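You operate a simulated robot arm through the tools that you are given. There is no shell and no other tool. Be economical: measure what you need, move in short steps, check, and stop when the job is done.

Carry out the task below with a simulated robot arm. There is one attempt and no reset: what you move stays moved.

## Task
Put things in order on the top of the desk. At the end: the teal dusting pad from the top of the desk stands on top of the brown parcel (marked "LACES"); the beige three-ring cedar block stands on top of the blue book; the white pod (marked "MILK") from the top of the desk stands where the beige three-ring cedar block stood; the brown pod (marked "COFFEE") from the top of the desk stands where the white pod stood; whatever was shut is shut again. Leave all else as you found it, and nothing knocked over.
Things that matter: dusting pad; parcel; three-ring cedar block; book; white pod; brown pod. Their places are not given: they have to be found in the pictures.

Only the result counts: the job must be done as asked and must still hold three seconds after the hand-in. Knocking over, shifting, dropping, spilling or breaking anything else fails it.

## Robot
A 7-joint arm with a two-finger parallel gripper, fixed in place. Base frame: the origin is at the foot of the arm, x ahead of it, y to its left, z up; the work surface is at about z = 74. Lengths are in cm, angles in rad, forces in N, time in s.
With the tool pointing down near the work surface it reaches from about 30 to 68 cm from the base axis. Its first joint turns from -1.152 to 1.152 rad. Payload 1.57 kg.
Tool frame: the origin (TCP) lies between the finger pads and is the grasp point; the fingertips stand 3 cm ahead of it; z points along the fingers, y is the line along which they close. Largest opening 11 cm; finger width 2.4, thickness 1.2; the body of the gripper, 4.8 by 11.2 cm, starts 7.8 cm behind the TCP.
Orientation is that of the tool frame in the base frame, as [roll, pitch, yaw] about the fixed x, y, z axes, in that order (R = Rz(yaw) Ry(pitch) Rx(roll)). With the fingers straight down and closing along the base's y, the tool's x points along the base's -x, its y along +y and its z along -z.

## Interface
- The arm moves only by the tool apply_moves. Its argument "deltas" is a list of rows, each an object (a shift or turn left out is 0, a gripper value left out holds the last) with "offset": the shift along the tool's x, y, z in cm, a list of three; "angular": the turn, a rotation vector about the tool's x, y, z in rad, a list of three. In form: [{"offset": [dx, dy, dz], "angular": [rx, ry, rz]}, ...]. A call has 1 to 20 rows; each row shifts and turns the commanded pose from where the row before left it, along the tool's axes as they then stand. "jaw" is the opening, from 0 (shut) to 1 (fully open), set as the call begins (left out, the last holds). A row lasts 0.2 s, in which the tool goes at most 5 cm and 0.15 rad; a call with a longer step from one row to the next is refused whole, and so is a gripper value outside its range. Where a pose cannot be reached the arm comes as near as it can. A force on the tool above 40 N (or 10 N above the force at the start of the call, whichever is more), or a blocked arm, ends the call early, and 0.2 s more pass. The fingers move at their own pace (about 10.8 cm/s each) and stop on an object; they squeeze with about 23 N. The grip force told is the motor's: it shows also when the fingers shut on nothing. Time passes only in rows, and 0.2 s behind the last, so rows that do not move let the fingers close. It gives the time, the measured TCP pose, the force on the tool (base axes), the opening and the grip force at its end, in the units of the frame above (readings bear some noise).
- Cameras (640 x 400 px; columns grow to the right, rows downward): "scene" is fixed at [16.49, -39.99, 138.99]; the picture's right is [0.75, -0.66, 0.00], its down [-0.47, -0.54, -0.70] and it looks along [0.46, 0.53, -0.71] (base axes); focal length 332 px, centre (320, 200). "wrist" rides on the gripper at [-3.6, 0, -8] in the tool frame; the picture's right is [0.00, -1.00, 0.00], its down [0.97, 0.00, -0.24] and it looks along [0.24, 0.00, 0.97] (tool axes); focal length 218 px, centre (320, 200).
- capture(camera): a new picture of that camera. No time passes.
- point_at(camera, pixels): for up to 12 pixels [column, row] of the newest picture of that camera ("zoom" is the newest enlarged one), the place [x, y, z] in the base frame of the surface seen there, good to about 0.3 cm. No time passes.
- close_up(camera, box): a new picture of the part [left, top, right, bottom] of that camera's present view, enlarged. No time passes.
- sign_off(): hands the job in; it is judged then, once.

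Go step by step. Measure first, check grasps and placings, and put right what went wrong. The budget is 80 turns and 46 pictures, counting those below and the enlarged ones. Unless the task says otherwise, let go and move clear before handing in, and close with one line.

The tools are called after ">>>" as name(argument=value, ...) on one line, values as JSON. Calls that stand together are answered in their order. apply_moves: Moves the arm, as the interface text tells. Its arguments: {"type":"object","properties":{"deltas":{"type":"array","items":{"type":"object","properties":{"offset":{"type":"array","items":{"type":"number"}},"angular":{"type":"array","items":{"type":"number"}}}}},"jaw":{"type":"number"}},"required":["deltas"]} The other tools are called the same way: capture (camera) takes a picture; point_at (camera, pixels) gives the place of the surface under pixels of a picture; close_up (camera, box) takes an enlarged picture of a part of a camera's view; sign_off () hands the job in.

At the start:

```text
t: 0.0
tool_pos: [39.89, 1.78, 104.47]
ee_rot: [3.141, 0.001, -3.141]
ft_force: [-0.8, -0.2, 0.5]
opening: 10.99
gripper_force: 0.2
```

scene: 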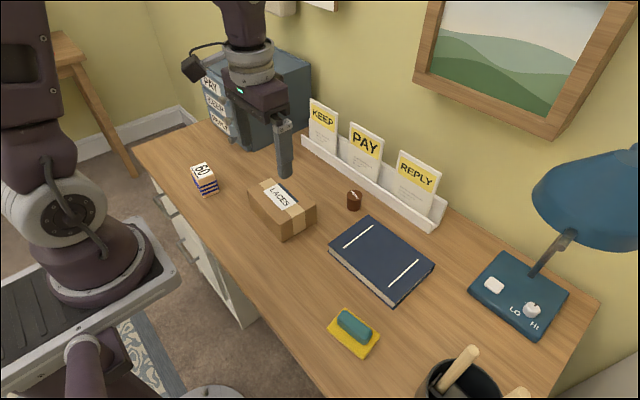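
wrist: 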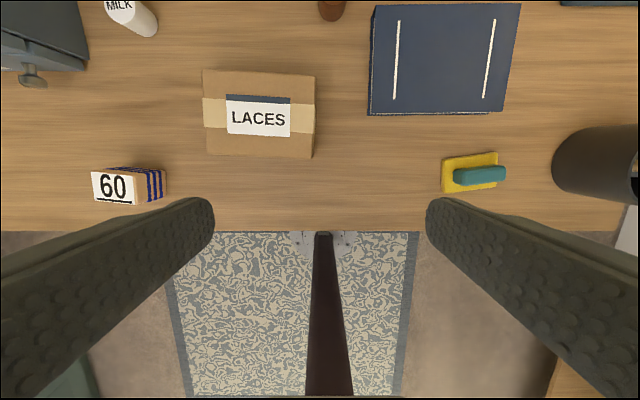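

The wrist picture shows the 60 block at (128,185), the parcel at (260,115), MILK at (130,15), the brown pod at (332,8), the book, and a yellow and teal item at (475,172). I'll take enlarged views to identify them.

>>> close_up(camera="scene", box=[170, 60, 330, 220])

>>> close_up(camera="scene", box=[300, 170, 460, 370])

>>> close_up(camera="wrist", box=[60, 0, 360, 220])

```text
2.50 times, centred on (250, 140) of scene
```

zoom: 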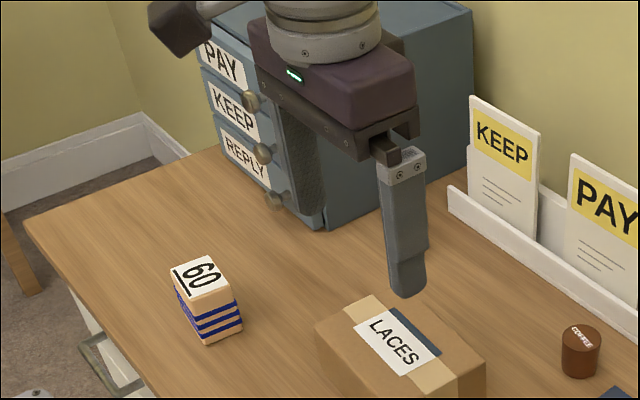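

```text
2.00 times, centred on (380, 270) of scene
```

zoom: 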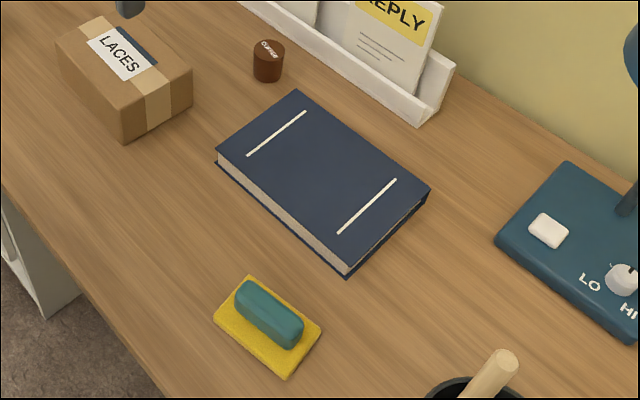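

```text
1.82 times, centred on (210, 110) of wrist
```

zoom: 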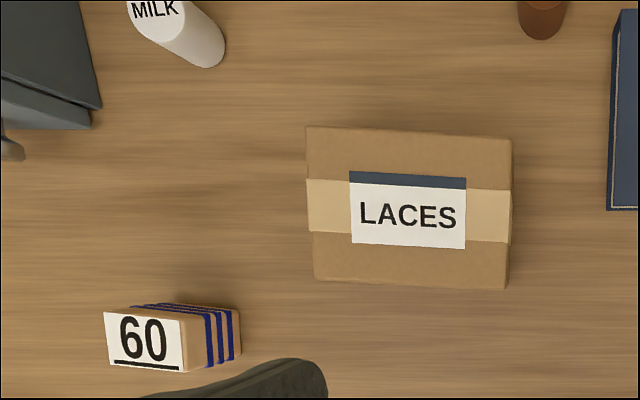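

The "60" block carries three blue rings, so it is the cedar block. Next I'll measure the objects in the wrist and scene pictures.

>>> point_at(camera="wrist", pixels=[[112, 187], [150, 185], [204, 72], [314, 76], [312, 157], [207, 152], [480, 175], [447, 170], [375, 8], [518, 8], [502, 110], [370, 112]])

>>> point_at(camera="scene", pixels=[[354, 193], [354, 206], [353, 325], [341, 314], [366, 331], [357, 347], [335, 335], [334, 312], [378, 345], [203, 172], [208, 188], [380, 258]])

>>> close_up(camera="wrist", box=[420, 130, 540, 210])

```text
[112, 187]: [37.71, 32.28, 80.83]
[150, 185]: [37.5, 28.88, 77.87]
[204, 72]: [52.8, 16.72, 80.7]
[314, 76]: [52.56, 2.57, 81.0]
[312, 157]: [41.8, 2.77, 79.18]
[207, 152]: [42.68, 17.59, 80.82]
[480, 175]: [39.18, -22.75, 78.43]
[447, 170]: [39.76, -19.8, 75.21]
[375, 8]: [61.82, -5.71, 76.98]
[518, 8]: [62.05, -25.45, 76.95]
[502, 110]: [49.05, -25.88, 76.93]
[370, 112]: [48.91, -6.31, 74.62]
```

```text
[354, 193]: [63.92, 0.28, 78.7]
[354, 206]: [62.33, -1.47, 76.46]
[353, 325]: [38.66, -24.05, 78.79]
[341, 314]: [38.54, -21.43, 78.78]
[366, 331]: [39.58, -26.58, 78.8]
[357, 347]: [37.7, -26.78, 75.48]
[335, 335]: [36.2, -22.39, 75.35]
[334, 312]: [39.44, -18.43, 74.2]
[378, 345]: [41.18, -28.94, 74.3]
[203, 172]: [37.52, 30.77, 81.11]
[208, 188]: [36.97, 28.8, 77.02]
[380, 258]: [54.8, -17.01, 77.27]
```

```text
5.00 times, centred on (480, 170) of wrist
```

zoom: 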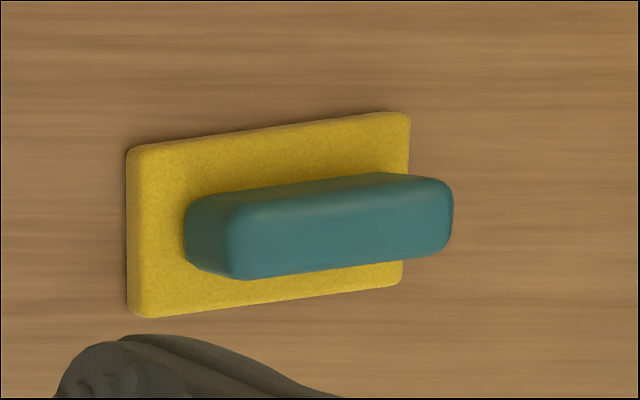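

The teal part (z≈78.8) sits on a yellow foot, and the lift will show whether the two are one piece. First I'll move forward to see the pods from above.

>>> apply_moves(deltas=[{"offset": [-4, 3, 0]}, {"offset": [-4, 3, 0]}, {"offset": [-4, 3, 0]}, {"offset": [0, 0, 0]}])

>>> capture(camera="wrist")

>>> capture(camera="scene")

```text
t: 1.0
tool_pos: [52.0, 10.62, 104.49]
ee_rot: [-3.141, 0.0, -3.139]
ft_force: [-1.1, 0.3, -0.6]
opening: 11.01
gripper_force: 0.1
```

```text
39 pictures are left
```

wrist: 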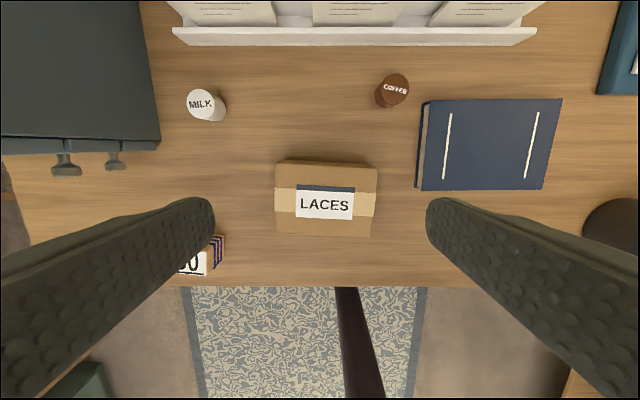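

```text
38 pictures are left
```

scene: 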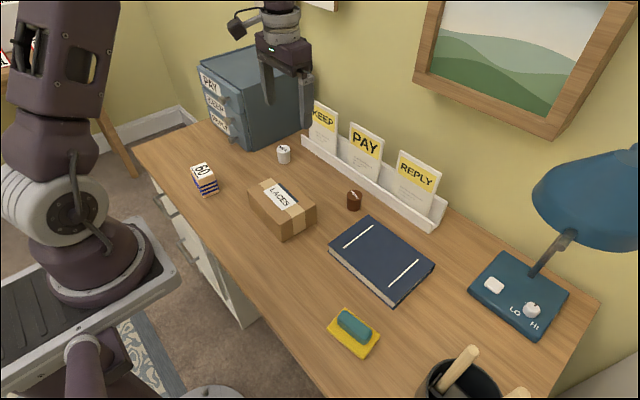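

Both pods are now visible, MILK at (200,103) and COFFEE at (395,90). I'll measure them with enlarged views.

>>> close_up(camera="wrist", box=[120, 60, 280, 160])

>>> point_at(camera="wrist", pixels=[[200, 103], [187, 103], [213, 103], [200, 91], [222, 112], [396, 88], [396, 76], [382, 88], [408, 88], [156, 60], [150, 140], [280, 45]])

>>> point_at(camera="scene", pixels=[[283, 149], [278, 148], [289, 149], [283, 146], [285, 163], [354, 193], [348, 192], [360, 194], [203, 168], [191, 166], [210, 165], [218, 178]])

```text
4.00 times, centred on (200, 110) of wrist
```

zoom: 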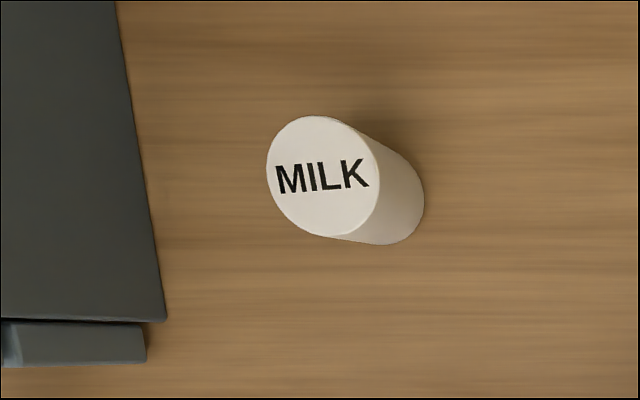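

```text
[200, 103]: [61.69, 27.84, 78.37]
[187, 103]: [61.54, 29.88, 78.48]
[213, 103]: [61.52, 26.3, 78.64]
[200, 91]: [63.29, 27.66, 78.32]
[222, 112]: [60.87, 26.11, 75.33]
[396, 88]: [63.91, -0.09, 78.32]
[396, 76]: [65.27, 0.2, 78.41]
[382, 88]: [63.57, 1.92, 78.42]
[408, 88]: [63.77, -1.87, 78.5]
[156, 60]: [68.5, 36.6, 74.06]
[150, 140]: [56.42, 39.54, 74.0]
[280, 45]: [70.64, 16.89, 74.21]
```

```text
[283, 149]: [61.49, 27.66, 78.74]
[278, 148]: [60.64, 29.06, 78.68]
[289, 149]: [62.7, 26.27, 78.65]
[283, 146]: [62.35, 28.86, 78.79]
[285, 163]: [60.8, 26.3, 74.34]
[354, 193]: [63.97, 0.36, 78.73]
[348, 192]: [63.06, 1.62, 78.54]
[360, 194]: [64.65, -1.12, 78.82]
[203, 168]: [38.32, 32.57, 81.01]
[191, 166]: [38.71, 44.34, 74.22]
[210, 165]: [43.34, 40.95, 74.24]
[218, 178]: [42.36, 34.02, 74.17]
```

Measured: MILK at about (61.6, 27.8), COFFEE at about (63.7, 0), both about 4.4 tall. Now I'll go above the pad, turned so the fingers close across the handle, staying high to check the cup beside it.

>>> apply_moves(deltas=[{"offset": [1.3, -3.46, 0.4]}, {"offset": [1.3, -3.46, 0.4]}, {"offset": [1.3, -3.46, 0.4]}, {"offset": [1.3, -3.46, 0.4]}, {"offset": [1.3, -3.46, 0.4]}, {"offset": [1.3, -3.46, 0.4]}, {"offset": [1.3, -3.46, 0.4]}, {"offset": [1.3, -3.46, 0.4]}, {"offset": [1.3, -3.46, 0.4]}, {"offset": [1.3, -3.46, 0.4]}, {"angular": [0, 0, 0.143]}, {"angular": [0, 0, 0.143]}, {"angular": [0, 0, 0.143]}, {"angular": [0, 0, 0.143]}, {"angular": [0, 0, 0.143]}, {"angular": [0, 0, 0.143]}, {"angular": [0, 0, 0.143]}, {"angular": [0, 0, 0.143]}, {"angular": [0, 0, 0.143]}, {"angular": [0, 0, 0.143]}])

>>> capture(camera="wrist")

```text
t: 5.2
tool_pos: [38.95, -23.81, 100.5]
ee_rot: [-3.141, 0.0, 1.71]
ft_force: [0.3, 0.6, -0.3]
opening: 11.0
gripper_force: 0.0
```

```text
36 pictures are left
```

wrist: 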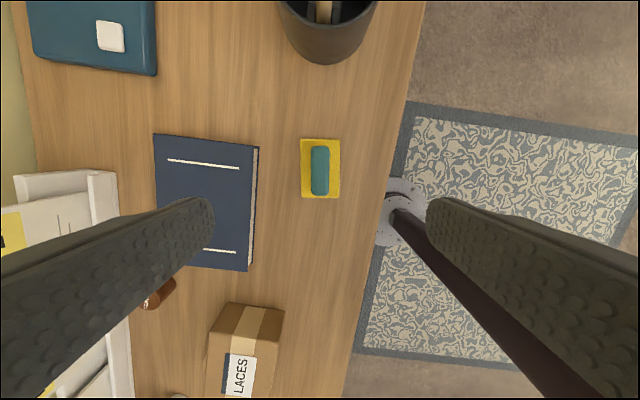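

The handle at (320,170) lines up with the picture's column, so the turn is right. I'll measure its centre.

>>> close_up(camera="wrist", box=[270, 125, 370, 210])

>>> point_at(camera="wrist", pixels=[[320, 170], [320, 150], [320, 190], [313, 170], [327, 170], [303, 170], [337, 170], [322, 142], [322, 196], [330, 60], [320, 5]])

```text
4.71 times, centred on (320, 168) of wrist
```

zoom: 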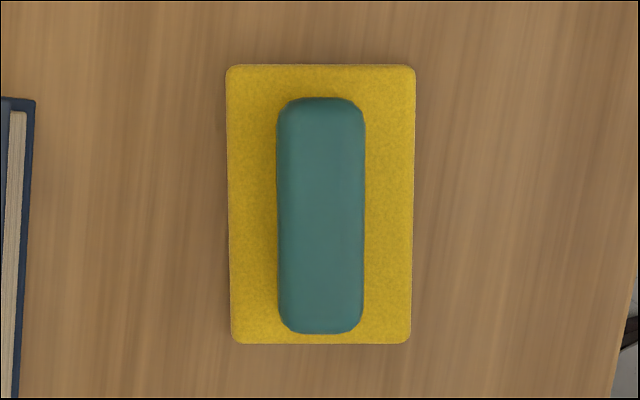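

```text
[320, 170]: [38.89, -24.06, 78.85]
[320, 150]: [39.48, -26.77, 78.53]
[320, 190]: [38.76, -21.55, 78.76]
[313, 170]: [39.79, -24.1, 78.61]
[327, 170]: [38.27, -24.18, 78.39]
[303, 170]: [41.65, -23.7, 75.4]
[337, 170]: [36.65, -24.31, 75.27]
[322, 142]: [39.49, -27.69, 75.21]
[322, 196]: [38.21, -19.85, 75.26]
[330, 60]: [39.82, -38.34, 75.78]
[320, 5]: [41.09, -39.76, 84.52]
```

The handle is centred under the tool at about (38.95, -24.0), 1.6 wide with its top at z 78.8. I'll descend to TCP z≈79 and then close.

>>> apply_moves(deltas=[{"offset": [0, 0, 4]}, {"offset": [0, 0, 4]}, {"offset": [0, 0, 4]}, {"offset": [0, 0, 4]}, {"offset": [0, 0, 3]}, {"offset": [-0.1, 0, 2.5]}, {}])

>>> apply_moves(deltas=[{}, {}, {}, {}], jaw=0)

>>> apply_moves(deltas=[{"offset": [0, 0, -2]}, {"offset": [0, 0, -3]}, {"offset": [0, 0, -3]}, {}])

>>> capture(camera="scene")

```text
t: 6.8
tool_pos: [38.8, -24.09, 78.69]
ee_rot: [-3.14, -0.001, 1.711]
ft_force: [-0.3, 0.2, -0.6]
opening: 11.0
gripper_force: 0.0
```

```text
t: 7.8
tool_pos: [38.77, -24.04, 78.86]
ee_rot: [3.141, 0.001, 1.713]
ft_force: [1.7, -0.4, 0.0]
opening: 2.54
gripper_force: 23.2
```

```text
t: 8.8
tool_pos: [38.91, -23.93, 86.91]
ee_rot: [3.141, 0.0, 1.712]
ft_force: [-0.2, 0.1, -0.6]
opening: 2.51
gripper_force: 23.5
```

```text
34 pictures are left
```

scene: 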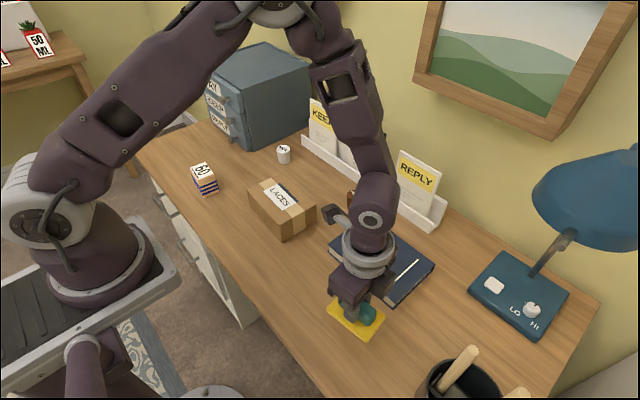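

The grip holds (opening 2.5). I'll zoom in to see whether the yellow foot lifted as well.

>>> close_up(camera="scene", box=[290, 250, 430, 370])

>>> point_at(camera="zoom", pixels=[[250, 200], [180, 160]])

>>> capture(camera="wrist")

```text
3.33 times, centred on (360, 310) of scene
```

zoom: 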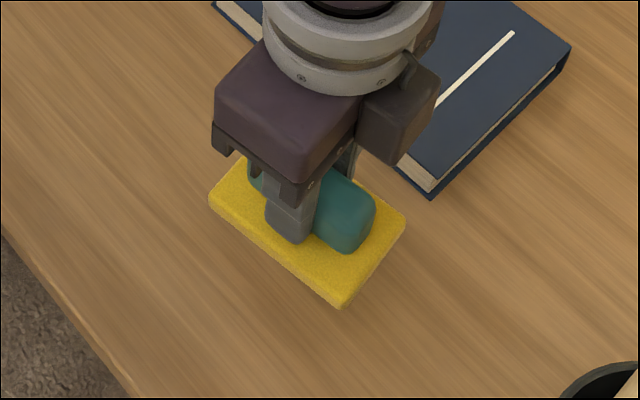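

```text
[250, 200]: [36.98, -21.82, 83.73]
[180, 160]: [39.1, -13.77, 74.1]
```

```text
32 pictures are left
```

wrist: 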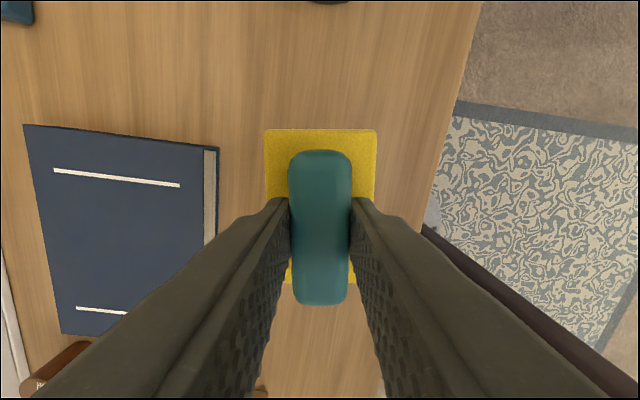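

The foot came up with the handle (z≈83.7 under it), so it is one piece. I'll carry it over the parcel's centre at (47.6, 9.9).

>>> apply_moves(deltas=[{"offset": [0, 0, -3]}, {"offset": [0, 0, -3]}, {"offset": [3.223, 1.338, 0]}, {"offset": [3.223, 1.338, 0]}, {"offset": [3.223, 1.338, 0]}, {"offset": [3.223, 1.338, 0]}, {"offset": [3.223, 1.338, 0]}, {"offset": [3.223, 1.338, 0]}, {"offset": [3.223, 1.338, 0]}, {"offset": [3.223, 1.338, 0]}, {"offset": [3.223, 1.338, 0]}, {"offset": [3.223, 1.338, 0]}, {}, {}])

>>> capture(camera="wrist")

>>> capture(camera="scene")

```text
t: 11.8
tool_pos: [47.73, 9.8, 92.9]
ee_rot: [-3.14, 0.0, 1.712]
ft_force: [0.7, -0.3, -0.4]
opening: 2.51
gripper_force: 22.9
```

```text
31 pictures are left
```

wrist: 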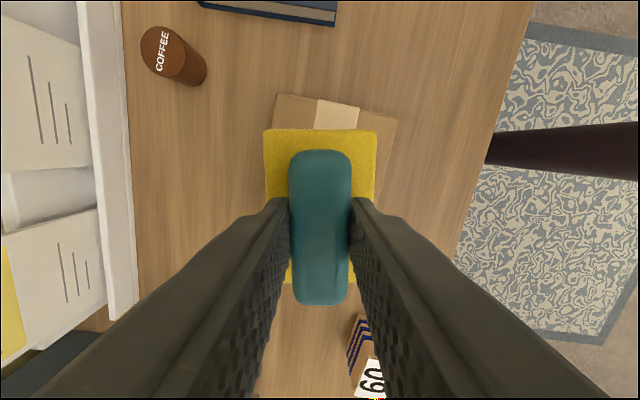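

```text
30 pictures are left
```

scene: 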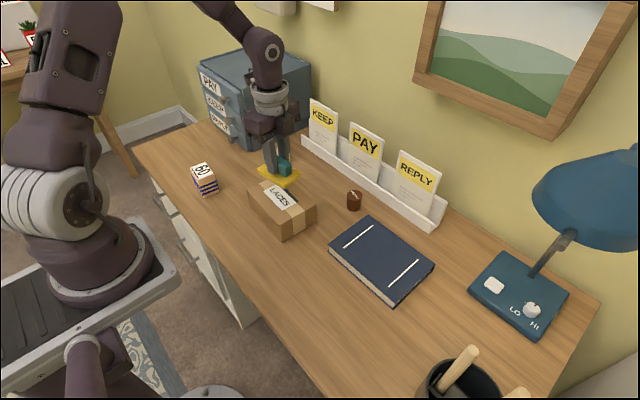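

The pad is above the parcel; I'll lower it gently.

>>> apply_moves(deltas=[{"offset": [0, 0, 3]}, {"offset": [0, 0, 2]}, {"offset": [0, 0, 1]}, {"offset": [0, 0, 0.5]}, {}, {}])

>>> apply_moves(deltas=[{"offset": [0, 0, 0.2]}, {"offset": [0, 0, 0.1]}, {}, {}])

>>> close_up(camera="scene", box=[230, 130, 350, 240])

```text
t: 13.2
tool_pos: [47.64, 9.84, 86.41]
ee_rot: [3.141, 0.0, 1.712]
ft_force: [0.0, 0.3, -0.9]
opening: 2.51
gripper_force: 23.3
```

```text
t: 14.2
tool_pos: [47.7, 9.92, 86.12]
ee_rot: [3.139, 0.0, 1.713]
ft_force: [0.0, -0.3, -0.7]
opening: 2.5
gripper_force: 22.8
```

```text
3.64 times, centred on (290, 185) of scene
```

zoom: 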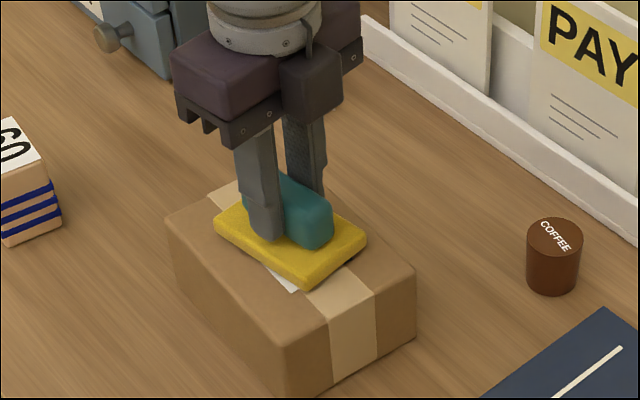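

The pad is just above the parcel with no contact force yet. I'll continue in small steps.

>>> apply_moves(deltas=[{"offset": [0, 0, 0.15]}, {"offset": [0, 0, 0.15]}, {}])

>>> apply_moves(deltas=[{"offset": [0, 0, 0.15]}, {}])

```text
t: 15.0
tool_pos: [47.7, 9.77, 85.89]
ee_rot: [-3.14, -0.001, 1.712]
ft_force: [-0.4, 0.3, 4.5]
opening: 2.53
gripper_force: 23.1
```

```text
t: 15.6
tool_pos: [47.73, 9.67, 85.73]
ee_rot: [3.139, 0.001, 1.711]
ft_force: [-1.6, -2.3, 17.4]
opening: 2.52
gripper_force: 23.5
```

Contact is made (17 N), so I'll ease up, open and rise.

>>> apply_moves(deltas=[{"offset": [0, 0, -0.2]}, {}])

>>> apply_moves(deltas=[{}, {}, {}, {}, {"offset": [0, 0, -2]}, {"offset": [0, 0, -4]}, {"offset": [0, 0, -4]}, {"offset": [0, 0, -4]}, {}], jaw=0.7)

>>> capture(camera="wrist")

```text
t: 16.2
tool_pos: [47.67, 9.73, 85.91]
ee_rot: [-3.141, 0.001, 1.713]
ft_force: [0.4, -0.3, -0.8]
opening: 2.53
gripper_force: 23.5
```

```text
t: 18.2
tool_pos: [47.58, 9.75, 99.92]
ee_rot: [-3.141, 0.0, 1.71]
ft_force: [0.3, 0.3, 0.9]
opening: 7.71
gripper_force: 0.1
```

```text
28 pictures are left
```

wrist: 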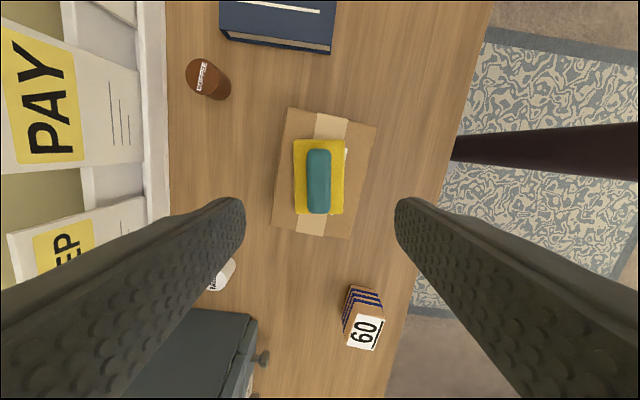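

The pad rests squarely on the parcel. Next I'll go above the block (at (365,320), around (37.5, 31)).

>>> apply_moves(deltas=[{"offset": [3.17, -0.99, 0]}, {"offset": [3.17, -0.99, 0]}, {"offset": [3.17, -0.99, 0]}, {"offset": [3.17, -0.99, 0]}, {"offset": [3.17, -0.99, 0]}, {"offset": [3.17, -0.99, 0]}, {"offset": [3.17, -0.99, 0]}, {}, {}], jaw=1)

>>> close_up(camera="wrist", box=[240, 100, 400, 240])

>>> close_up(camera="scene", box=[160, 130, 260, 220])

```text
t: 20.2
tool_pos: [37.84, 30.86, 99.81]
ee_rot: [3.14, 0.001, 1.713]
ft_force: [0.3, 0.2, -0.5]
opening: 10.99
gripper_force: 0.0
```

```text
2.86 times, centred on (320, 170) of wrist
```

zoom: 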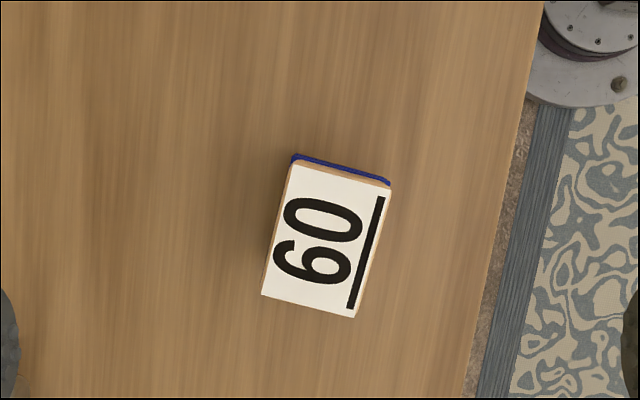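

```text
4.44 times, centred on (210, 175) of scene
```

zoom: 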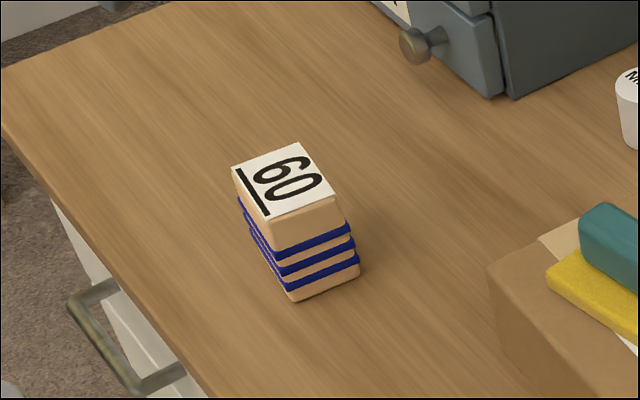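

The block's top face is turned about 0.25 rad from the fingers. I'll turn the tool +0.25 and measure.

>>> apply_moves(deltas=[{"angular": [0, 0, 0.125]}, {"angular": [0, 0, 0.125]}, {}, {}])

>>> close_up(camera="wrist", box=[240, 120, 400, 220])

>>> point_at(camera="zoom", pixels=[[320, 240], [270, 160], [370, 160], [270, 310], [370, 310]])

```text
t: 21.2
tool_pos: [37.77, 30.81, 99.84]
ee_rot: [3.141, -0.001, 1.463]
ft_force: [-0.5, 0.2, -0.5]
opening: 11.03
gripper_force: 0.2
```

```text
4.00 times, centred on (320, 170) of wrist
```

zoom: 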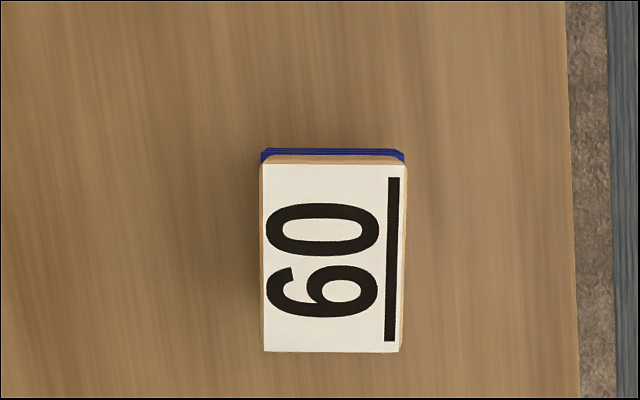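

```text
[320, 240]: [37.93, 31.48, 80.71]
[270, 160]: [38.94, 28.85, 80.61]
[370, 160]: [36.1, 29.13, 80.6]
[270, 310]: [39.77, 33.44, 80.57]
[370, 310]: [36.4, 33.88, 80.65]
```

The block's top centre is about (37.5, 32.0) with its top at z 80.65. I'll centre over it, descend, grasp and lift a little.

>>> apply_moves(deltas=[{"offset": [1.17, -0.4, 0], "angular": [0, 0, 0.012]}, {"offset": [0, 0, 4]}, {"offset": [0, 0, 4]}, {"offset": [0, 0, 4]}, {"offset": [0, 0, 4]}, {"offset": [0, 0, 3]}, {"offset": [0, 0, 2.3]}, {}, {}])

>>> apply_moves(deltas=[{}, {}, {}, {}], jaw=0)

>>> apply_moves(deltas=[{"offset": [0, 0, -2]}, {"offset": [0, 0, -4]}, {"offset": [0, 0, -4]}, {"offset": [0, 0, -4]}, {}])

>>> capture(camera="scene")

```text
t: 23.2
tool_pos: [37.4, 31.71, 78.44]
ee_rot: [-3.141, 0.0, 1.451]
ft_force: [0.0, 0.6, 0.4]
opening: 11.03
gripper_force: 0.1
```

```text
t: 24.2
tool_pos: [37.5, 31.82, 78.45]
ee_rot: [3.141, -0.001, 1.451]
ft_force: [0.0, -0.1, 0.5]
opening: 4.56
gripper_force: 22.6
```

```text
t: 25.4
tool_pos: [37.47, 31.95, 92.43]
ee_rot: [3.142, 0.001, 1.45]
ft_force: [-0.1, 0.3, -1.2]
opening: 4.58
gripper_force: 23.3
```

```text
24 pictures are left
```

scene: 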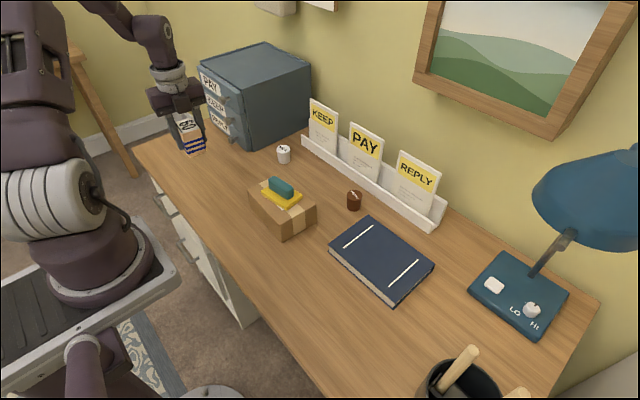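

The block is held. I'll carry it high to above the book's centre (55.4, -15.8).

>>> apply_moves(deltas=[{"offset": [0, 0, -3]}, {"offset": [-3.236, 1.681, 0]}, {"offset": [-3.236, 1.681, 0]}, {"offset": [-3.236, 1.681, 0]}, {"offset": [-3.236, 1.681, 0]}, {"offset": [-3.236, 1.681, 0]}, {"offset": [-3.236, 1.681, 0]}, {"offset": [-3.236, 1.681, 0]}, {"offset": [-3.236, 1.681, 0]}, {"offset": [-3.236, 1.681, 0]}, {"offset": [-3.236, 1.681, 0]}, {"offset": [-3.236, 1.681, 0]}, {"offset": [-3.236, 1.681, 0]}, {"offset": [-3.236, 1.681, 0]}, {"offset": [-3.236, 1.681, 0]}, {}, {}])

>>> apply_moves(deltas=[{"offset": [0, 0, 4]}, {"offset": [0, 0, 4]}, {"offset": [0, 0, 3]}, {"offset": [0, 0, 2]}, {}, {}])

>>> capture(camera="scene")

```text
t: 29.0
tool_pos: [55.61, -15.95, 95.79]
ee_rot: [-3.141, 0.001, 1.451]
ft_force: [0.4, 0.7, -0.6]
opening: 4.54
gripper_force: 23.5
```

```text
t: 30.4
tool_pos: [55.24, -15.89, 82.73]
ee_rot: [3.141, 0.0, 1.45]
ft_force: [-0.4, 0.5, -0.8]
opening: 4.55
gripper_force: 22.4
```

```text
23 pictures are left
```

scene: 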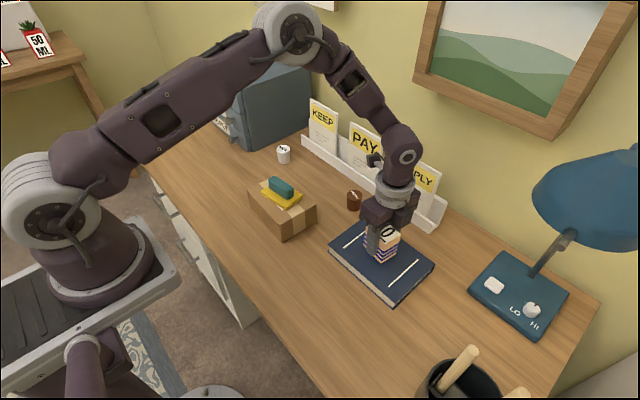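

The block is over the book; I'll lower it to contact in small steps.

>>> apply_moves(deltas=[{"offset": [0, 0, 0.5]}, {"offset": [0, 0, 0.3]}, {"offset": [0, 0, 0.1]}, {}])

>>> apply_moves(deltas=[{"offset": [0, 0, 0.2]}, {}])

```text
t: 31.4
tool_pos: [55.3, -15.85, 81.68]
ee_rot: [-3.14, 0.001, 1.45]
ft_force: [-0.2, 0.3, -1.4]
opening: 4.55
gripper_force: 23.3
```

```text
t: 32.0
tool_pos: [55.22, -15.97, 81.42]
ee_rot: [-3.141, 0.001, 1.451]
ft_force: [0.3, -0.2, -0.6]
opening: 4.54
gripper_force: 22.8
```

>>> apply_moves(deltas=[{"offset": [0, 0, 0.12]}, {}])

>>> apply_moves(deltas=[{"offset": [0, 0, 0.12]}, {}])

```text
t: 32.6
tool_pos: [55.22, -15.99, 81.28]
ee_rot: [-3.142, -0.002, 1.45]
ft_force: [-4.7, 2.0, 15.5]
opening: 4.55
gripper_force: 23.1
```

```text
t: 33.2
tool_pos: [55.3, -15.91, 81.27]
ee_rot: [3.14, 0.003, 1.45]
ft_force: [-3.0, -1.8, 19.1]
opening: 4.53
gripper_force: 23.1
```

Contact is made (19 N), so I'll ease up, open, rise and look.

>>> apply_moves(deltas=[{"offset": [0, 0, -0.18]}, {}])

>>> apply_moves(deltas=[{}, {}, {}, {}, {"offset": [0, 0, -2]}, {"offset": [0, 0, -4]}, {"offset": [0, 0, -4]}, {"offset": [0, 0, -4]}, {"offset": [0, 0, -3]}, {}], jaw=0.8)

>>> capture(camera="wrist")

```text
t: 33.8
tool_pos: [55.33, -15.87, 81.47]
ee_rot: [-3.139, 0.0, 1.45]
ft_force: [-1.1, -0.7, 0.0]
opening: 4.55
gripper_force: 22.4
```

```text
t: 36.0
tool_pos: [55.18, -15.91, 98.42]
ee_rot: [3.141, 0.001, 1.451]
ft_force: [-0.3, -0.4, 0.1]
opening: 8.79
gripper_force: 0.0
```

```text
22 pictures are left
```

wrist: 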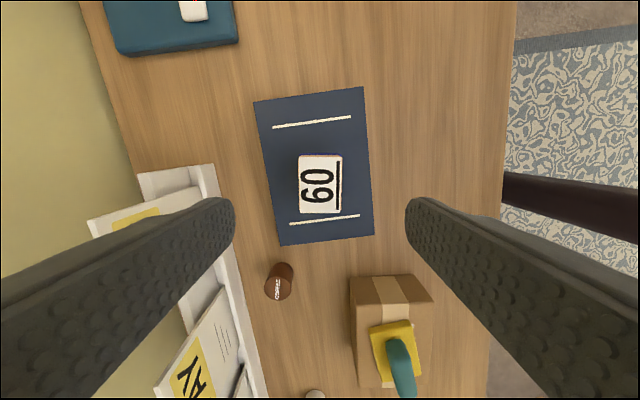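

The block stands on the book. Now I'll go above the MILK pod with the fingers closing along x, partly open to keep off the cabinet and rack.

>>> apply_moves(deltas=[{"offset": [3.68, 0.09, 0]}, {"offset": [3.68, 0.09, 0]}, {"offset": [3.68, 0.09, 0]}, {"offset": [3.68, 0.09, 0]}, {"offset": [3.68, 0.09, 0]}, {"offset": [3.68, 0.09, 0]}, {"offset": [3.68, 0.09, 0]}, {"offset": [3.68, 0.09, 0]}, {"offset": [3.68, 0.09, 0]}, {"offset": [3.68, 0.09, 0]}, {"offset": [3.68, 0.09, 0]}, {"offset": [3.68, 0.09, 0]}, {}, {}], jaw=0.7)

>>> capture(camera="wrist")

>>> point_at(camera="wrist", pixels=[[320, 180], [320, 170], [320, 190], [310, 180], [330, 180]])

>>> capture(camera="scene")

```text
t: 39.0
tool_pos: [61.31, 27.12, 98.07]
ee_rot: [-3.127, 0.015, 1.463]
ft_force: [0.1, -0.8, 0.3]
opening: 7.7
gripper_force: 0.0
out of reach, approached as far as the arm can: row 12
```

```text
21 pictures are left
```

wrist: 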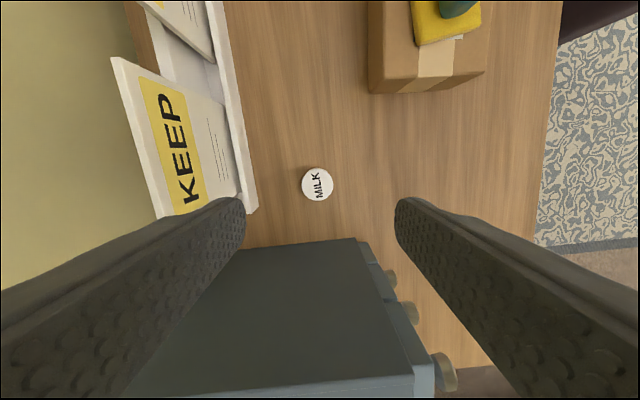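

```text
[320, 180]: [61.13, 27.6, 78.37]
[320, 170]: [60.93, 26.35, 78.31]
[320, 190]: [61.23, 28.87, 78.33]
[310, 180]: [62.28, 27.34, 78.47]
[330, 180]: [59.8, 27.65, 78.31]
```

```text
20 pictures are left
```

scene: 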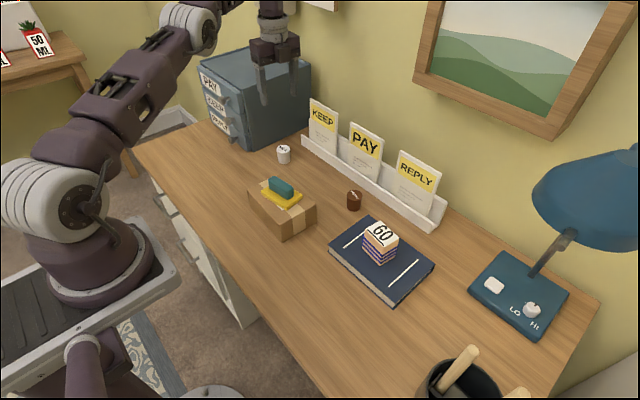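

The arm is at its reach limit at this height, and the MILK top centre is near (317,184). I'll check the cabinet's nearest edge and the rack.

>>> point_at(camera="wrist", pixels=[[355, 242], [300, 247], [255, 255], [330, 300], [393, 280], [250, 190], [140, 80], [235, 185], [317, 184], [200, 110]])

>>> close_up(camera="wrist", box=[280, 155, 360, 205])

```text
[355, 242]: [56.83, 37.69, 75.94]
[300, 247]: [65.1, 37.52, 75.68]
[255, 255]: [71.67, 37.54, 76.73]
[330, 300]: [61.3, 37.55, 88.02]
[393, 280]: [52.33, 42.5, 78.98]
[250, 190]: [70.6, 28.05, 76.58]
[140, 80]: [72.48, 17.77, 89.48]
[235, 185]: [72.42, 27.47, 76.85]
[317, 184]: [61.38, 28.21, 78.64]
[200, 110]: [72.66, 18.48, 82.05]
```

```text
8.00 times, centred on (320, 180) of wrist
```

zoom: 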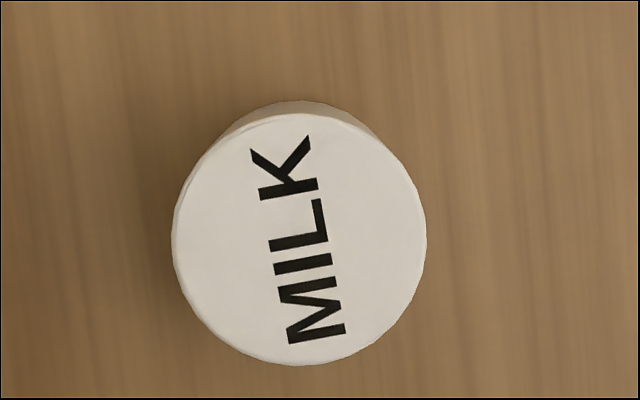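

The cabinet face is at y 37.5 and the rack front at x 70.6, so there is room. I'll descend to just above the pod and check the pose.

>>> apply_moves(deltas=[{"offset": [0.1, 0, 4]}, {"offset": [0, 0, 4]}, {"offset": [0, 0, 4]}, {"offset": [0, 0, 4]}, {}, {}])

>>> close_up(camera="scene", box=[220, 70, 360, 200])

```text
t: 40.4
tool_pos: [61.79, 27.95, 82.47]
ee_rot: [-3.141, 0.0, 1.45]
ft_force: [1.3, 0.4, 0.5]
opening: 7.69
gripper_force: 0.0
```

```text
3.08 times, centred on (290, 135) of scene
```

zoom: 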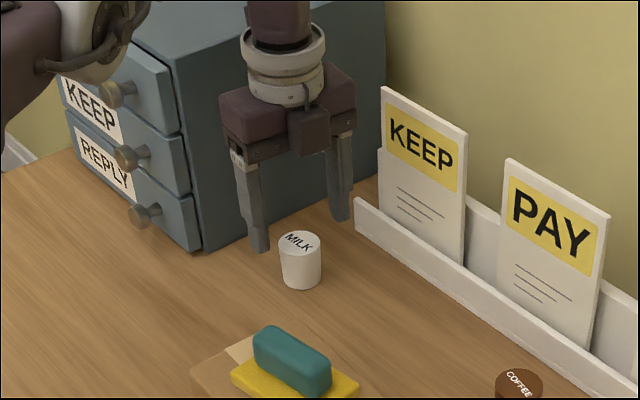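

The pose is good: (61.8, 27.95, 82.5) with the fingers astride the pod. I'll check how far the forearm is from the cabinet's drawers before going on.

>>> capture(camera="scene")

>>> point_at(camera="scene", pixels=[[230, 84], [205, 92], [222, 102], [235, 90], [213, 70], [225, 80], [195, 105]])

```text
17 pictures are left
```

scene: 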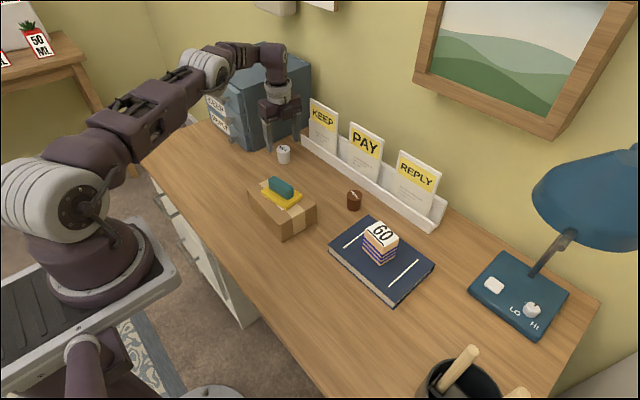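

```text
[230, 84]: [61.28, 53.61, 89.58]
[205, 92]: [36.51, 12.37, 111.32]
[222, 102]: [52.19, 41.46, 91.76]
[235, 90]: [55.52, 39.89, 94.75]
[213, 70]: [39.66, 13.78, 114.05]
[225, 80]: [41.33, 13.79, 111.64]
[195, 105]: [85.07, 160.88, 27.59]
```

The forearm is well clear of the cabinet (elbow near (39, 13, 112)). I'll lower and grip the pod.

>>> apply_moves(deltas=[{"offset": [0, -0.2, 2]}, {"offset": [0, 0, 2]}, {"offset": [0, 0, 0.9]}, {}, {}])

>>> apply_moves(deltas=[{}, {}, {}, {}], jaw=0)

>>> apply_moves(deltas=[{"offset": [0, 0, -2]}, {"offset": [0, 0, -3]}, {"offset": [0, 0, -3]}, {"offset": [0, 0, -3]}, {}, {}])

>>> capture(camera="wrist")

```text
t: 41.6
tool_pos: [61.62, 27.87, 77.5]
ee_rot: [3.141, -0.001, 1.449]
ft_force: [-0.4, 0.4, 0.6]
opening: 7.67
gripper_force: 0.1
```

```text
t: 42.6
tool_pos: [61.54, 27.95, 77.44]
ee_rot: [-3.141, 0.0, 1.45]
ft_force: [0.3, 0.2, 1.0]
opening: 3.9
gripper_force: 23.1
```

```text
t: 44.0
tool_pos: [61.63, 27.92, 88.63]
ee_rot: [3.141, -0.001, 1.451]
ft_force: [0.5, 0.1, -0.1]
opening: 3.91
gripper_force: 22.5
```

```text
16 pictures are left
```

wrist: 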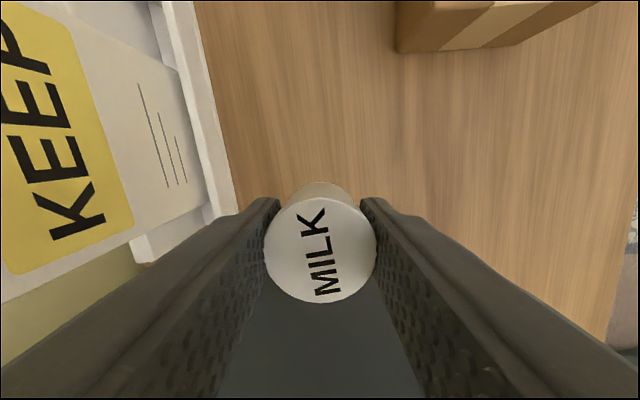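

The pod is held and centred. I'll carry it to the block's old place (37.5, 31.95) and lower it.

>>> apply_moves(deltas=[{"offset": [0.153, -3.486, 0]}, {"offset": [0.153, -3.486, 0]}, {"offset": [0.153, -3.486, 0]}, {"offset": [0.153, -3.486, 0]}, {"offset": [0.153, -3.486, 0]}, {"offset": [0.153, -3.486, 0]}, {"offset": [0.153, -3.486, 0]}, {}, {"offset": [0, 0, 3]}, {"offset": [0, 0, 3]}, {"offset": [0, 0, 3]}, {"offset": [0, 0, 1.5]}, {}, {}])

>>> apply_moves(deltas=[{"offset": [0, 0, 0.3]}, {"offset": [0, 0, 0.1]}, {}, {}])

```text
t: 47.0
tool_pos: [37.4, 32.12, 78.05]
ee_rot: [3.142, 0.001, 1.451]
ft_force: [0.2, -0.6, 0.4]
opening: 3.9
gripper_force: 22.6
```

```text
t: 48.0
tool_pos: [37.45, 31.85, 77.49]
ee_rot: [-3.141, 0.001, 1.45]
ft_force: [0.6, -0.4, 0.9]
opening: 3.87
gripper_force: 22.6
```

>>> apply_moves(deltas=[{"offset": [0, 0, 0.1]}, {}])

>>> apply_moves(deltas=[{"offset": [0, 0, 0.1]}, {}])

```text
t: 48.6
tool_pos: [37.4, 32.0, 77.61]
ee_rot: [3.142, -0.001, 1.45]
ft_force: [-0.2, -0.5, 0.1]
opening: 3.9
gripper_force: 23.1
```

```text
t: 49.2
tool_pos: [37.3, 32.07, 77.46]
ee_rot: [3.141, 0.0, 1.452]
ft_force: [-3.3, -0.4, 14.1]
opening: 3.91
gripper_force: 23.5
```

Contact with the desk is made, so I'll ease up, release and rise.

>>> apply_moves(deltas=[{"offset": [0, 0, -0.1]}, {}])

>>> apply_moves(deltas=[{}, {}, {}, {"offset": [0, 0, -2]}, {"offset": [0, 0, -4]}, {"offset": [0, 0, -4]}, {"offset": [0, 0, -4]}, {"offset": [0, 0, -4]}, {}], jaw=0.7)

>>> capture(camera="wrist")

>>> point_at(camera="wrist", pixels=[[320, 185], [310, 185], [330, 185], [320, 175], [320, 195]])

```text
t: 49.8
tool_pos: [37.55, 32.02, 77.58]
ee_rot: [-3.141, 0.001, 1.45]
ft_force: [0.4, 0.8, 2.2]
opening: 3.91
gripper_force: 23.1
```

```text
t: 51.8
tool_pos: [37.45, 31.95, 95.28]
ee_rot: [3.141, 0.002, 1.452]
ft_force: [-0.1, 0.7, -0.1]
opening: 7.69
gripper_force: 0.0
```

```text
15 pictures are left
```

wrist: 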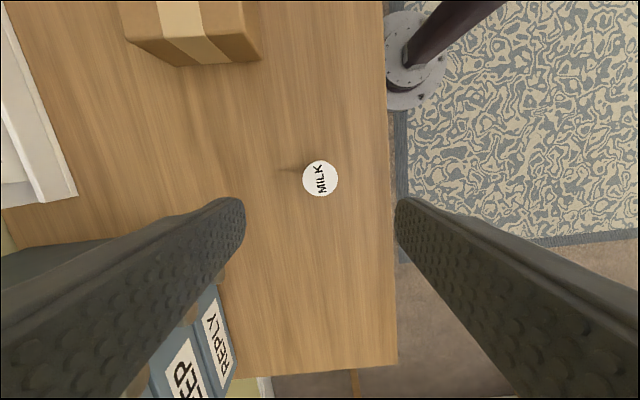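

```text
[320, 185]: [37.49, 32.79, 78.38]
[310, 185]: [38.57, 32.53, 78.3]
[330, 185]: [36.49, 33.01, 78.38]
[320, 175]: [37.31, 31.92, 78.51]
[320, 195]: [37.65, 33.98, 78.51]
```

MILK stands at about (37.4, 32.2). Next I'll go above the COFFEE pod at (63.7, 0).

>>> apply_moves(deltas=[{"offset": [-2.595, 2.719, 0]}, {"offset": [-2.595, 2.719, 0]}, {"offset": [-2.595, 2.719, 0]}, {"offset": [-2.595, 2.719, 0]}, {"offset": [-2.595, 2.719, 0]}, {"offset": [-2.595, 2.719, 0]}, {"offset": [-2.595, 2.719, 0]}, {"offset": [-2.595, 2.719, 0]}, {"offset": [-2.595, 2.719, 0]}, {"offset": [-2.595, 2.719, 0]}, {"offset": [-2.595, 2.719, 0]}, {}, {}])

>>> capture(camera="wrist")

>>> point_at(camera="wrist", pixels=[[320, 180], [310, 180], [330, 180], [320, 170], [320, 190], [220, 180], [240, 120]])

>>> close_up(camera="wrist", box=[280, 155, 360, 205])

```text
t: 54.6
tool_pos: [63.86, 0.04, 95.42]
ee_rot: [3.142, -0.001, 1.45]
ft_force: [0.7, 0.9, 0.0]
opening: 7.7
gripper_force: 0.0
```

```text
14 pictures are left
```

wrist: 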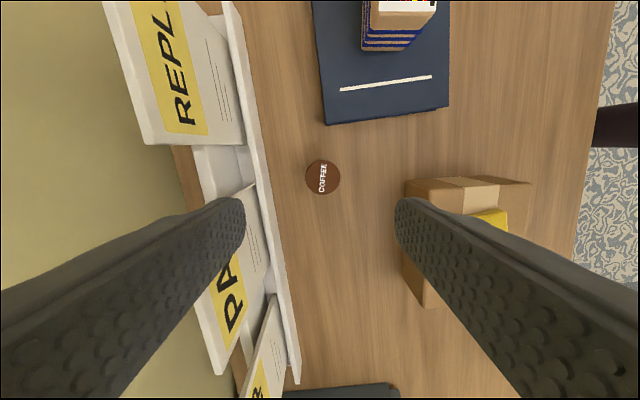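

```text
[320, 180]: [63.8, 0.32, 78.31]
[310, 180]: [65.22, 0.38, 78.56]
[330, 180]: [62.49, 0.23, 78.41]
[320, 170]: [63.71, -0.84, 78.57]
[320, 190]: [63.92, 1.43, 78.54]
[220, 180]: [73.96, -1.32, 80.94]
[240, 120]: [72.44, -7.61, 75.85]
```

```text
8.00 times, centred on (320, 180) of wrist
```

zoom: 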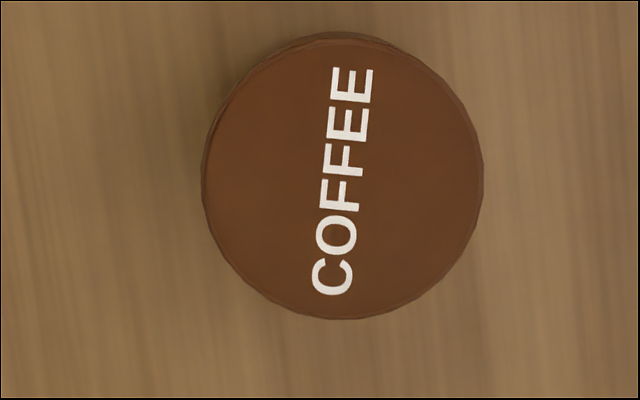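

The COFFEE centre is about (63.4, 0.0). I'll shift slightly, descend and grip.

>>> apply_moves(deltas=[{"offset": [0, -0.3, 4]}, {"offset": [0, 0, 4]}, {"offset": [0, 0, 4]}, {"offset": [0, 0, 3]}, {"offset": [0, 0, 2]}, {"offset": [0, 0, 0.9]}, {}, {}])

>>> apply_moves(deltas=[{}, {}, {}, {}], jaw=0)

>>> apply_moves(deltas=[{"offset": [0, 0, -2]}, {"offset": [0, 0, -4]}, {"offset": [0, 0, -4]}, {"offset": [0, 0, -3]}, {}, {}])

>>> capture(camera="wrist")

```text
t: 56.4
tool_pos: [63.22, -0.01, 77.63]
ee_rot: [3.14, 0.0, 1.45]
ft_force: [0.5, -0.3, -1.0]
opening: 7.74
gripper_force: 0.0
```

```text
t: 57.4
tool_pos: [63.24, -0.06, 77.55]
ee_rot: [3.14, 0.0, 1.449]
ft_force: [-0.3, 0.2, -0.1]
opening: 3.87
gripper_force: 22.6
```

```text
t: 58.8
tool_pos: [63.29, 0.28, 90.67]
ee_rot: [-3.141, -0.001, 1.45]
ft_force: [-0.4, 0.4, -0.5]
opening: 3.89
gripper_force: 23.3
```

```text
12 pictures are left
```

wrist: 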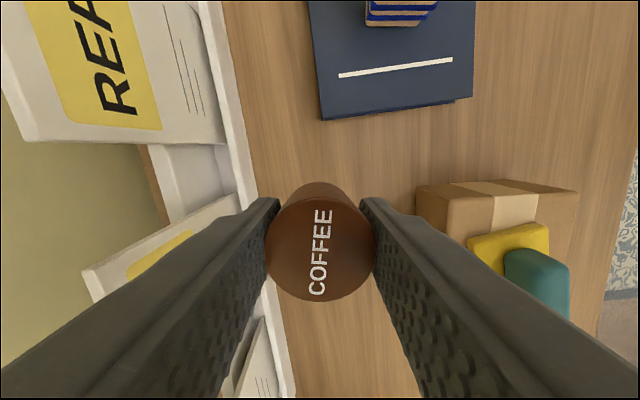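

COFFEE is held, about 0.3 cm off the TCP toward -y. I'll carry it to MILK's old place (61.55, 27.95), staying low to keep within reach.

>>> apply_moves(deltas=[{"offset": [0, 0, 2.5]}, {"offset": [3.465, -0.654, 0]}, {"offset": [3.465, -0.654, 0]}, {"offset": [3.465, -0.654, 0]}, {"offset": [3.465, -0.654, 0]}, {"offset": [3.465, -0.654, 0]}, {"offset": [3.465, -0.654, 0]}, {"offset": [3.465, -0.654, 0]}, {"offset": [3.465, -0.654, 0]}, {}, {"offset": [0, 0, 3]}, {"offset": [0, 0, 3]}, {"offset": [0, 0, 3]}, {"offset": [0, 0, 1]}, {}, {}])

>>> close_up(camera="scene", box=[220, 90, 340, 190])

```text
t: 62.2
tool_pos: [61.24, 27.98, 78.09]
ee_rot: [3.141, 0.001, 1.45]
ft_force: [0.9, -0.2, 0.4]
opening: 3.86
gripper_force: 22.9
```

```text
4.00 times, centred on (280, 140) of scene
```

zoom: 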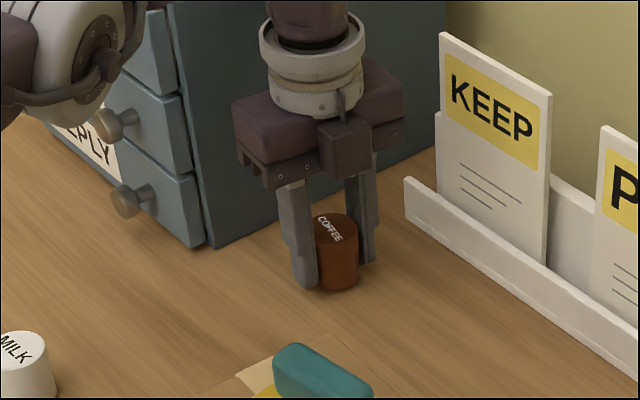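

It is nearly on the spot; x needs about +0.25. I'll correct that and lower to contact.

>>> apply_moves(deltas=[{"offset": [0.15, 0.25, 0.2]}, {"offset": [0, 0, 0.2]}, {}, {}])

>>> apply_moves(deltas=[{"offset": [0, 0, 0.12]}, {}])

>>> apply_moves(deltas=[{"offset": [0, 0, 0.1]}, {}])

```text
t: 63.2
tool_pos: [61.49, 28.0, 77.67]
ee_rot: [-3.135, 0.007, 1.451]
ft_force: [0.1, 0.3, 1.1]
opening: 3.88
gripper_force: 22.7
out of reach, approached as far as the arm can: row 1, 2
```

```text
t: 63.8
tool_pos: [61.76, 28.29, 77.52]
ee_rot: [3.139, -0.001, 1.453]
ft_force: [-1.6, -4.6, -1.8]
opening: 3.84
gripper_force: 22.3
```

```text
t: 64.4
tool_pos: [61.74, 28.18, 77.62]
ee_rot: [3.141, 0.0, 1.45]
ft_force: [1.9, -2.2, 5.4]
opening: 3.86
gripper_force: 23.0
```

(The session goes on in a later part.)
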